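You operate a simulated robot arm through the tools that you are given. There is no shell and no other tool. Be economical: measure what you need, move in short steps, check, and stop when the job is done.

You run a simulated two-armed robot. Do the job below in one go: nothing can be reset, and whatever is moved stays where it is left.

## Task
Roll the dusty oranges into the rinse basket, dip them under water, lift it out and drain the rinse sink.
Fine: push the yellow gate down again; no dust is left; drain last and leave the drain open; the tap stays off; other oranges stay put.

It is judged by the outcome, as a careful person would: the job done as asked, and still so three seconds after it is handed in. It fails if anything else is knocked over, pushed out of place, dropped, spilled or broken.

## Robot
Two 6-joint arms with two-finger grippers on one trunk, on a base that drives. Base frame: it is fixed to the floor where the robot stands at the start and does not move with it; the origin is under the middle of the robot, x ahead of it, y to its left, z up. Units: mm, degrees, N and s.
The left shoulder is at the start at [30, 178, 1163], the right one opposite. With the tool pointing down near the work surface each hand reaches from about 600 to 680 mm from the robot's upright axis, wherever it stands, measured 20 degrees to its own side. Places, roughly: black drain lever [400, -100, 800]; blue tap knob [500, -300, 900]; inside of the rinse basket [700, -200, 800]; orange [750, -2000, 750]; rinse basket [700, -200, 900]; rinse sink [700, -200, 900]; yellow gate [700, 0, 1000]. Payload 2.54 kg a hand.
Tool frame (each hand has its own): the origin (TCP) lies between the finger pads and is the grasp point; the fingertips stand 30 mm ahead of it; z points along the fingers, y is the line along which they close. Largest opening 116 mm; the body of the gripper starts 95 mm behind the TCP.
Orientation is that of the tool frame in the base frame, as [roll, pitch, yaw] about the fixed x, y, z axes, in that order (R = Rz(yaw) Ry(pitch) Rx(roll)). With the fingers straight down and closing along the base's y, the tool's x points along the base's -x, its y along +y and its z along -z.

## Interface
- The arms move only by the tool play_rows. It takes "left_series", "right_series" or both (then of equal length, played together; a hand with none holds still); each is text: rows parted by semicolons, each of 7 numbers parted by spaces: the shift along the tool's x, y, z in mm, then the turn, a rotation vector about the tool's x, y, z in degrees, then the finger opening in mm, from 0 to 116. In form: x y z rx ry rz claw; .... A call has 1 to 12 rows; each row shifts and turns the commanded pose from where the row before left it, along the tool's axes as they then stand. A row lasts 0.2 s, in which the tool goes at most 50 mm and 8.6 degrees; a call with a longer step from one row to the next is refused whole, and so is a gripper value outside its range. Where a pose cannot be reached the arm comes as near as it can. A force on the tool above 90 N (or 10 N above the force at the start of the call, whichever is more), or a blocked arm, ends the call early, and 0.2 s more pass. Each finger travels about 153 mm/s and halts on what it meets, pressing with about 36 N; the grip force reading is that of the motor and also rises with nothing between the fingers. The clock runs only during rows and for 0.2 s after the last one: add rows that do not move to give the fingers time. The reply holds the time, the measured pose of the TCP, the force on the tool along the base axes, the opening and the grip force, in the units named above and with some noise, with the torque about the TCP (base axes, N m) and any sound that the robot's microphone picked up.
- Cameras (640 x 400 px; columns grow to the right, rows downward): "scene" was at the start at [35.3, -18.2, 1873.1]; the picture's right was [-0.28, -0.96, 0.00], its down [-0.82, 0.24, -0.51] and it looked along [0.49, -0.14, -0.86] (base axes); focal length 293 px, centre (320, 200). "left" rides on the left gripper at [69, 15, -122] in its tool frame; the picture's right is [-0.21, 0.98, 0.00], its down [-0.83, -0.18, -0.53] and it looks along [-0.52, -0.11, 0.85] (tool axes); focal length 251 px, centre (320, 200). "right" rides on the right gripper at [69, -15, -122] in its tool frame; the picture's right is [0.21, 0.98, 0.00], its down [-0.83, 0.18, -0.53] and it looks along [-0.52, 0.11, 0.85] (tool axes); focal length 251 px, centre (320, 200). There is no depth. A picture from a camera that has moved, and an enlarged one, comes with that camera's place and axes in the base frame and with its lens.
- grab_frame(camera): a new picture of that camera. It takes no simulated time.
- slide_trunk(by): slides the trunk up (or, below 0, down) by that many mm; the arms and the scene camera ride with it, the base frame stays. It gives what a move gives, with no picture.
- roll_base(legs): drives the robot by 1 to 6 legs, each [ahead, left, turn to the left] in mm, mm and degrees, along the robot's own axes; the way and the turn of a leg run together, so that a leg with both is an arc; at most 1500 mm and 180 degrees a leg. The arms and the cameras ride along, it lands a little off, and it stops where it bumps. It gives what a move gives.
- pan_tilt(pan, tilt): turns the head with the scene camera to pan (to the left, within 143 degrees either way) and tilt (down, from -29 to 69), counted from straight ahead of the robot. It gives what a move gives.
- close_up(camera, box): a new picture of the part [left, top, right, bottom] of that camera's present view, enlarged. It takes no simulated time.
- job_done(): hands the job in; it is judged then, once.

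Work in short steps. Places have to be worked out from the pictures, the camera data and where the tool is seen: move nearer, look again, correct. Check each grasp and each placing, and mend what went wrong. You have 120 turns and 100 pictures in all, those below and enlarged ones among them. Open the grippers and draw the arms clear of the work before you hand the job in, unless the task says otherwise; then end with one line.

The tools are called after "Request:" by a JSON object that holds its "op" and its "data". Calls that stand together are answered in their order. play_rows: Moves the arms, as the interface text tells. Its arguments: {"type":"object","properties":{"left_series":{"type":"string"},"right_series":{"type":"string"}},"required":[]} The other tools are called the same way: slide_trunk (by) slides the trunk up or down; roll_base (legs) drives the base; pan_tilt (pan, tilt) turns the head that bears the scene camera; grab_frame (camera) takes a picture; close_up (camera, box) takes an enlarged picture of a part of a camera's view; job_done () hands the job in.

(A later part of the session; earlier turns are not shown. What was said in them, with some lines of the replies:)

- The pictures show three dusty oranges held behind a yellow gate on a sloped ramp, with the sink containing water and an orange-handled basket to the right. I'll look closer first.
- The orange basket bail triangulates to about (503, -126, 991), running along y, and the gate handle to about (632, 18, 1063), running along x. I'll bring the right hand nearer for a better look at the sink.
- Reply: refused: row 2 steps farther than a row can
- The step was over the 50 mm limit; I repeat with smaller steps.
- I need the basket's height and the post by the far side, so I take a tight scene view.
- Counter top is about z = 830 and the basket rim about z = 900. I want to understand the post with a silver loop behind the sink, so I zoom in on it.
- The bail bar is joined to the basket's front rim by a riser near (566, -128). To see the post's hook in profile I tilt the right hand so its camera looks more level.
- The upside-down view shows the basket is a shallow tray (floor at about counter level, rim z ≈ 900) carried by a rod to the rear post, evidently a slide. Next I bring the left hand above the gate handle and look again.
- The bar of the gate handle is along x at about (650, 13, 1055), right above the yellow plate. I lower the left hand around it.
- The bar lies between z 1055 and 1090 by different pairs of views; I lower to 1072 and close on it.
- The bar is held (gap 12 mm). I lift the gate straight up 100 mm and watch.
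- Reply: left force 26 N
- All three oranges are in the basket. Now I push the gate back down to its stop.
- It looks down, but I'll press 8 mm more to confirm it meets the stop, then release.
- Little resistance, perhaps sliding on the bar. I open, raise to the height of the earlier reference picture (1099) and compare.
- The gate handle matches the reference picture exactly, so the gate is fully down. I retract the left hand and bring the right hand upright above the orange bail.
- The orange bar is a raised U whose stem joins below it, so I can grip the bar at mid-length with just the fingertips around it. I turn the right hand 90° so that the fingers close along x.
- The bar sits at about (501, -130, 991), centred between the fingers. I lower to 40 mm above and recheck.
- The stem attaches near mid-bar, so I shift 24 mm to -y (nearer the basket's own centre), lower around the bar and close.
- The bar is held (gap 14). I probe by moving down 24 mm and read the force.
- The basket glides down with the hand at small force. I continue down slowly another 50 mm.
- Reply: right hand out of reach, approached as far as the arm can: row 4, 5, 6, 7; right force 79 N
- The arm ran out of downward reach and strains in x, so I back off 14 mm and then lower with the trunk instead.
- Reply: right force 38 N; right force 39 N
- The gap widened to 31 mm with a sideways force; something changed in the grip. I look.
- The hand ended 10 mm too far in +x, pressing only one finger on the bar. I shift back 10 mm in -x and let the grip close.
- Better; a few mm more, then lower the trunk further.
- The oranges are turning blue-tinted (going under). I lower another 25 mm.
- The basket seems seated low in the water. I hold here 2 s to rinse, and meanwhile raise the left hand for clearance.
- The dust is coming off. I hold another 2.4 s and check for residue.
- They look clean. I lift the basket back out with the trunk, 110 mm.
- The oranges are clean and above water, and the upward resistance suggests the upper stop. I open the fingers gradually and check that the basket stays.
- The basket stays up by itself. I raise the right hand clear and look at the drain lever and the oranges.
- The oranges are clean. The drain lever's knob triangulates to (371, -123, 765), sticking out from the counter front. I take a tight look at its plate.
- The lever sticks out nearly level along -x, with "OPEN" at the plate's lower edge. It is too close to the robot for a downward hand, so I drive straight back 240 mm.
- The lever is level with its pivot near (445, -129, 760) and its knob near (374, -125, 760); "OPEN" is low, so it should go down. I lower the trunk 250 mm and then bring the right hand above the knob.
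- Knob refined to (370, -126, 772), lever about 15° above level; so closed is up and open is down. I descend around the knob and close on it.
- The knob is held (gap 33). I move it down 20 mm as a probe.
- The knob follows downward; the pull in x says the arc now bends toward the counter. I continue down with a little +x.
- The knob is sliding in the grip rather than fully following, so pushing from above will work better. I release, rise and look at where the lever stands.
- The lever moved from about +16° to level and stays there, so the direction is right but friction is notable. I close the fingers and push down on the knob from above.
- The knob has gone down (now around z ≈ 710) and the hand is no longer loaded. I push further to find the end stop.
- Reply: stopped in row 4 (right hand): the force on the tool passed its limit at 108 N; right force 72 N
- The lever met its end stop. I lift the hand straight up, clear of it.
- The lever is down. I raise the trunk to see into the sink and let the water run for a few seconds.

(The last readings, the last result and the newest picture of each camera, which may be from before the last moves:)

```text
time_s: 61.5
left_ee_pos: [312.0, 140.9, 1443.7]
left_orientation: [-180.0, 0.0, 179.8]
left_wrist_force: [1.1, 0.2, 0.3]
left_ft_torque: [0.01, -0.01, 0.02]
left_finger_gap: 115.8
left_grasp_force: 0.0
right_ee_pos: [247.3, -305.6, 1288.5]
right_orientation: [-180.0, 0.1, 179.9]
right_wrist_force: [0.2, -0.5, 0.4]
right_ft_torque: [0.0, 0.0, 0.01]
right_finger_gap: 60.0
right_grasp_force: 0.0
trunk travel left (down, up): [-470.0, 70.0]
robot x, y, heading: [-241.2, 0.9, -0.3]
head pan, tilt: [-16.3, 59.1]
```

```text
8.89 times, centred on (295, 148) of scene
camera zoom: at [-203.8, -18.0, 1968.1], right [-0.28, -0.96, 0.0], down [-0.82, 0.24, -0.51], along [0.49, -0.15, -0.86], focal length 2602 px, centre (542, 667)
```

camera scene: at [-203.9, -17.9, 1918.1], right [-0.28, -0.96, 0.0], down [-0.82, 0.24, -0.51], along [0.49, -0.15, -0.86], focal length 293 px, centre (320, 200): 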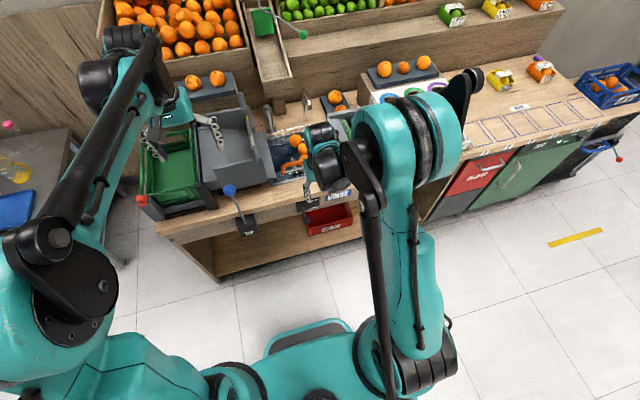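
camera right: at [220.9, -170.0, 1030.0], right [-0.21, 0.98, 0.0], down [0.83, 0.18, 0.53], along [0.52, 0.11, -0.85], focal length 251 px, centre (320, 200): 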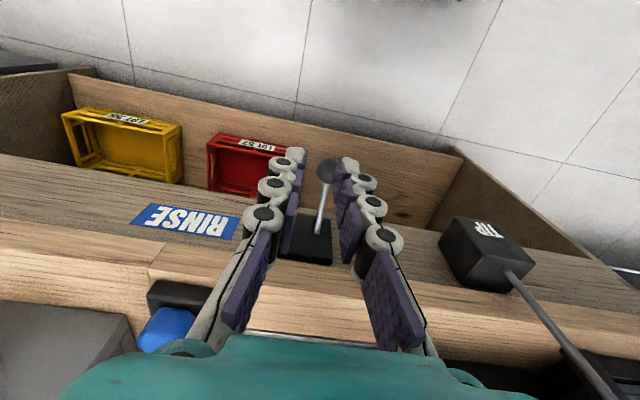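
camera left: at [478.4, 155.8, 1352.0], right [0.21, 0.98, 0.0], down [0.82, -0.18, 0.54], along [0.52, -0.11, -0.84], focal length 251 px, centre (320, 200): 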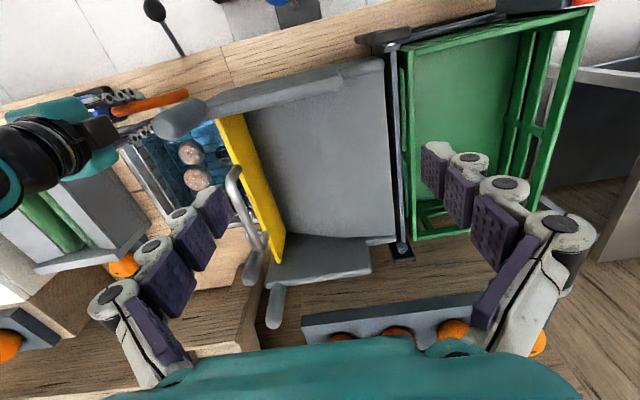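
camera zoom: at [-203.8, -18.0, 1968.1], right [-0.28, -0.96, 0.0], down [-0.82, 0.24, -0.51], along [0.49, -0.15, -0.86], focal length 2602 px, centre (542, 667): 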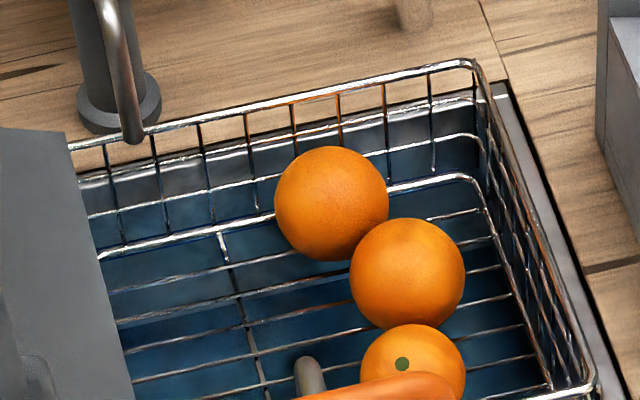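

I can't judge the water level from here; I drive forward 200 mm so the hand cameras look into the sink as before.

Request:
{"op": "roll_base", "data": {"legs": [[200, 0, 0]]}}

Request:
{"op": "close_up", "data": {"camera": "left", "box": [100, 40, 300, 200]}}

Request:
{"op": "close_up", "data": {"camera": "right", "box": [300, 40, 500, 240]}}

```text
time_s: 63.1
left_ee_pos: [510.9, 140.5, 1443.7]
left_orientation: [-180.0, 0.0, 179.8]
left_wrist_force: [-0.1, 0.2, -1.0]
left_ft_torque: [0.02, -0.01, 0.01]
left_finger_gap: 115.8
left_grasp_force: 0.2
right_ee_pos: [447.2, -306.1, 1288.7]
right_orientation: [-179.9, 0.1, 179.8]
right_wrist_force: [0.0, 0.7, -0.7]
right_ft_torque: [0.02, 0.0, -0.01]
right_finger_gap: 59.9
right_grasp_force: 0.1
trunk travel left (down, up): [-470.0, 70.0]
robot x, y, heading: [-37.9, -0.0, 0.2]
head pan, tilt: [-16.3, 59.1]
```

```text
2.50 times, centred on (200, 120) of left
camera zoom: at [442.3, 154.6, 1565.3], right [0.22, 0.98, 0.0], down [0.82, -0.18, 0.53], along [0.52, -0.12, -0.85], focal length 629 px, centre (620, 400)
```

zoom: 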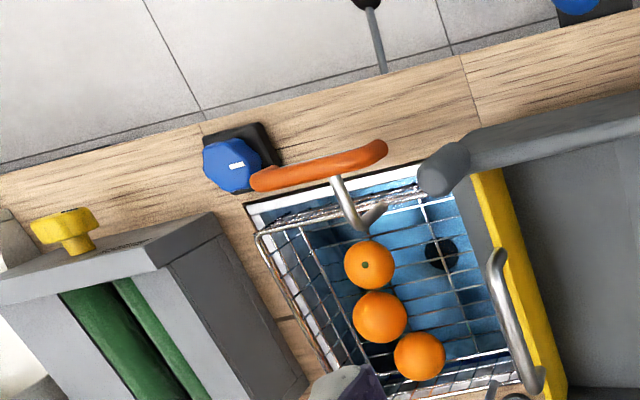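

```text
2.00 times, centred on (400, 140) of right
camera zoom: at [378.4, -320.3, 1410.7], right [-0.21, 0.98, 0.0], down [0.83, 0.18, 0.54], along [0.52, 0.11, -0.84], focal length 503 px, centre (160, 320)
```

zoom: 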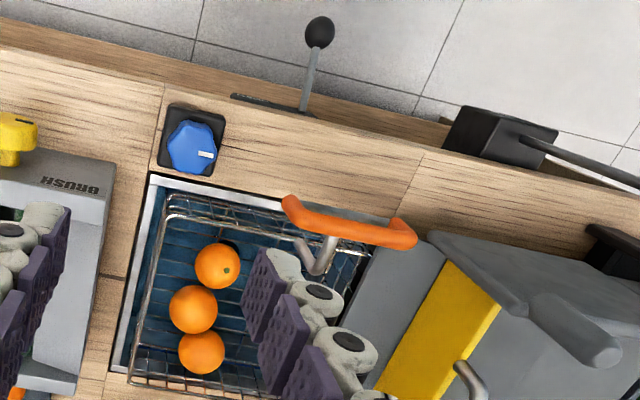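

Request:
{"op": "close_up", "data": {"camera": "left", "box": [170, 90, 270, 170]}}

Request:
{"op": "play_rows", "data": {"right_series": "10 -20 0 0 0 0 60;10 -20 0 0 0 0 60;10 -20 0 0 0 0 60;0 -20 0 0 0 0 60;0 0 0 0 0 0 60;0 0 0 0 0 0 60;0 0 0 0 0 0 60;0 0 0 0 0 0 60;0 0 0 0 0 0 60;0 0 0 0 0 0 60;0 0 0 0 0 0 60;0 0 0 0 0 0 60"}}

Request:
{"op": "close_up", "data": {"camera": "left", "box": [170, 90, 270, 170]}}

Request:
{"op": "close_up", "data": {"camera": "scene", "box": [240, 120, 360, 220]}}

```text
5.00 times, centred on (220, 130) of left
camera zoom: at [442.3, 154.6, 1565.3], right [0.22, 0.98, 0.0], down [0.82, -0.18, 0.53], along [0.52, -0.12, -0.85], focal length 1257 px, centre (820, 550)
```

zoom: 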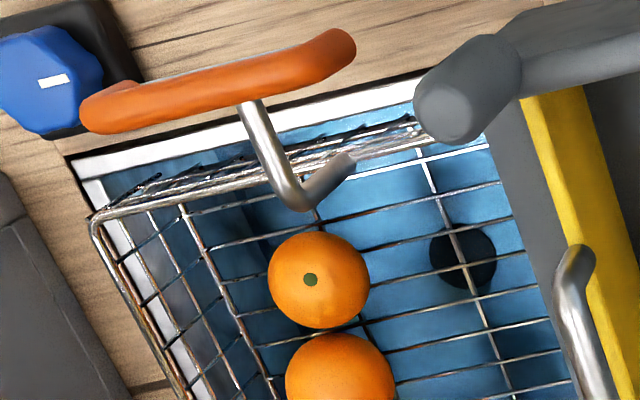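

```text
time_s: 65.7
left_ee_pos: [511.3, 141.0, 1442.7]
left_orientation: [-180.0, -0.1, 179.8]
left_wrist_force: [0.3, -0.7, 0.5]
left_ft_torque: [-0.03, 0.03, 0.03]
left_finger_gap: 116.1
left_grasp_force: 0.1
right_ee_pos: [417.8, -385.7, 1288.1]
right_orientation: [-179.9, 0.1, 179.8]
right_wrist_force: [0.6, 0.2, -0.1]
right_ft_torque: [0.03, -0.02, -0.01]
right_finger_gap: 60.3
right_grasp_force: 0.0
trunk travel left (down, up): [-470.0, 70.0]
robot x, y, heading: [-36.7, -2.9, 0.0]
head pan, tilt: [-16.3, 59.1]
```

```text
5.00 times, centred on (220, 130) of left
camera zoom: at [443.2, 154.3, 1565.0], right [0.22, 0.98, 0.0], down [0.83, -0.18, 0.53], along [0.52, -0.12, -0.85], focal length 1257 px, centre (820, 550)
```

zoom: 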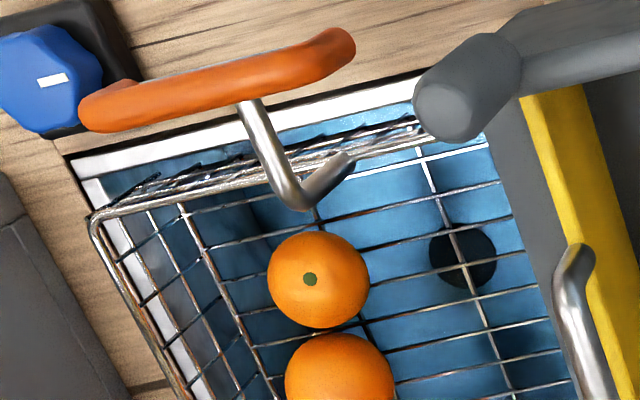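

```text
4.00 times, centred on (300, 170) of scene
camera zoom: at [-4.4, -18.7, 1968.1], right [-0.28, -0.96, 0.0], down [-0.82, 0.24, -0.51], along [0.49, -0.15, -0.86], focal length 1171 px, centre (400, 320)
```

zoom: 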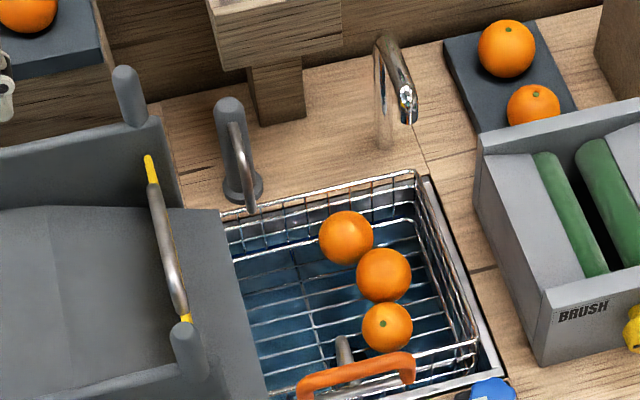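

The sink views have stopped changing and the water reflections are gone. I wait a few more seconds to be sure, drawing the left hand back too, then check once more.

Request:
{"op": "play_rows", "data": {"left_series": "0 0 0 0 0 0 116;0 0 0 0 0 0 116;0 0 0 0 0 0 116;0 0 0 0 0 0 116;0 0 0 0 0 0 116;0 0 0 0 0 0 116;0 0 0 0 0 0 116;0 0 0 0 0 0 116;0 0 0 0 0 0 116;0 0 0 0 0 0 116;0 0 0 0 0 0 116;0 0 0 0 0 0 116"}}

Request:
{"op": "play_rows", "data": {"left_series": "0 0 0 0 0 0 116;0 0 0 0 0 0 116;0 0 0 0 0 0 116;0 0 0 0 0 0 116;0 0 0 0 0 0 116;0 0 0 0 0 0 116;0 0 0 0 0 0 116;0 0 0 0 0 0 116;0 0 0 0 0 0 116;0 0 0 0 0 0 116;0 0 0 0 0 0 116;0 0 0 0 0 0 116"}}

Request:
{"op": "close_up", "data": {"camera": "left", "box": [170, 90, 270, 170]}}

Request:
{"op": "close_up", "data": {"camera": "scene", "box": [180, 120, 400, 300]}}

```text
time_s: 68.3
left_ee_pos: [511.6, 140.8, 1442.8]
left_orientation: [-179.9, 0.1, 179.9]
left_wrist_force: [0.5, 0.1, 0.5]
left_ft_torque: [0.0, 0.0, 0.0]
left_finger_gap: 115.9
left_grasp_force: 0.0
right_ee_pos: [418.7, -386.3, 1288.9]
right_orientation: [-179.9, 0.2, 179.7]
right_wrist_force: [-0.5, 0.2, -0.7]
right_ft_torque: [0.01, 0.01, 0.0]
right_finger_gap: 59.8
right_grasp_force: 0.0
trunk travel left (down, up): [-470.0, 70.0]
robot x, y, heading: [-39.2, 1.6, -0.4]
head pan, tilt: [-16.3, 59.1]
```

```text
time_s: 70.9
left_ee_pos: [512.1, 139.6, 1443.0]
left_orientation: [-179.9, -0.1, 179.8]
left_wrist_force: [0.2, -0.5, 0.0]
left_ft_torque: [0.02, -0.03, 0.01]
left_finger_gap: 116.0
left_grasp_force: 0.0
right_ee_pos: [418.6, -384.8, 1288.7]
right_orientation: [-179.9, 0.1, 179.7]
right_wrist_force: [0.0, -0.1, -0.2]
right_ft_torque: [0.03, 0.01, -0.01]
right_finger_gap: 59.9
right_grasp_force: 0.1
trunk travel left (down, up): [-470.0, 70.0]
robot x, y, heading: [-40.1, 2.9, -0.2]
head pan, tilt: [-16.3, 59.1]
```

```text
5.00 times, centred on (220, 130) of left
camera zoom: at [443.2, 154.5, 1565.0], right [0.22, 0.98, 0.0], down [0.83, -0.18, 0.53], along [0.52, -0.12, -0.85], focal length 1257 px, centre (820, 550)
```

zoom: 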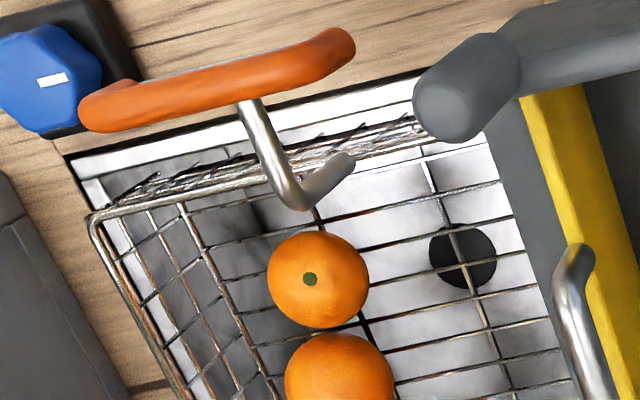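

```text
2.22 times, centred on (290, 210) of scene
camera zoom: at [-4.3, -18.6, 1968.1], right [-0.28, -0.96, 0.0], down [-0.82, 0.24, -0.51], along [0.49, -0.15, -0.86], focal length 650 px, centre (387, 178)
```

zoom: 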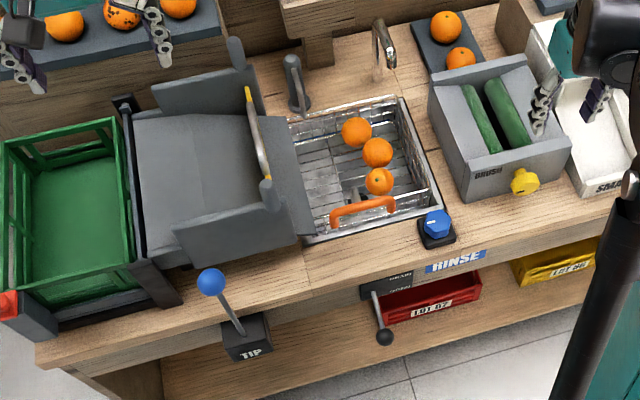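

Now the sink is plainly empty (grey bottom), the drain lever stays down, the basket is up with clean oranges and the gate is down. I open the right gripper and back away.

Request:
{"op": "play_rows", "data": {"right_series": "0 0 0 0 0 0 90;0 0 0 0 0 0 116;0 0 0 0 0 0 116"}}

Request:
{"op": "roll_base", "data": {"legs": [[-200, 0, 0]]}}

Request:
{"op": "grab_frame", "data": {"camera": "scene"}}

```text
time_s: 71.7
left_ee_pos: [511.7, 140.3, 1442.9]
left_orientation: [180.0, -0.1, 179.8]
left_wrist_force: [0.4, 0.1, -0.4]
left_ft_torque: [0.0, -0.01, -0.02]
left_finger_gap: 116.1
left_grasp_force: 0.1
right_ee_pos: [418.3, -387.0, 1288.9]
right_orientation: [-179.9, 0.0, 179.8]
right_wrist_force: [0.4, 0.0, -0.4]
right_ft_torque: [0.0, -0.03, -0.03]
right_finger_gap: 116.0
right_grasp_force: 0.1
trunk travel left (down, up): [-470.0, 70.0]
robot x, y, heading: [-35.0, -1.1, -0.2]
head pan, tilt: [-16.3, 59.1]
```

```text
time_s: 73.3
left_ee_pos: [312.7, 141.5, 1443.4]
left_orientation: [-180.0, 0.0, 179.8]
left_wrist_force: [-0.5, 0.0, -0.9]
left_ft_torque: [0.0, -0.01, 0.0]
left_finger_gap: 115.9
left_grasp_force: 0.2
right_ee_pos: [218.4, -387.0, 1288.0]
right_orientation: [180.0, 0.0, 179.8]
right_wrist_force: [-0.2, 0.0, -0.1]
right_ft_torque: [-0.01, 0.0, 0.03]
right_finger_gap: 116.1
right_grasp_force: 0.1
trunk travel left (down, up): [-470.0, 70.0]
robot x, y, heading: [-237.4, -1.6, 0.1]
head pan, tilt: [-16.3, 59.1]
```

```text
19 pictures are left
camera scene: at [-203.0, -17.9, 1968.1], right [-0.28, -0.96, 0.0], down [-0.82, 0.24, -0.51], along [0.49, -0.15, -0.86], focal length 293 px, centre (320, 200)
```

scene: 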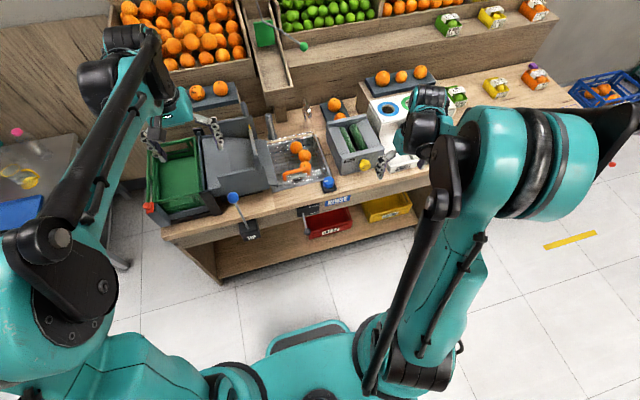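

Everything is as asked and the arms are clear; I hand the job in.

Request:
{"op": "job_done", "data": {}}

```text
The job is handed in.
```

The three oranges are rinsed clean and sit in the lifted basket. The yellow gate is down again, the sink is empty with the drain left open, the tap stayed off, and I left the other oranges alone.
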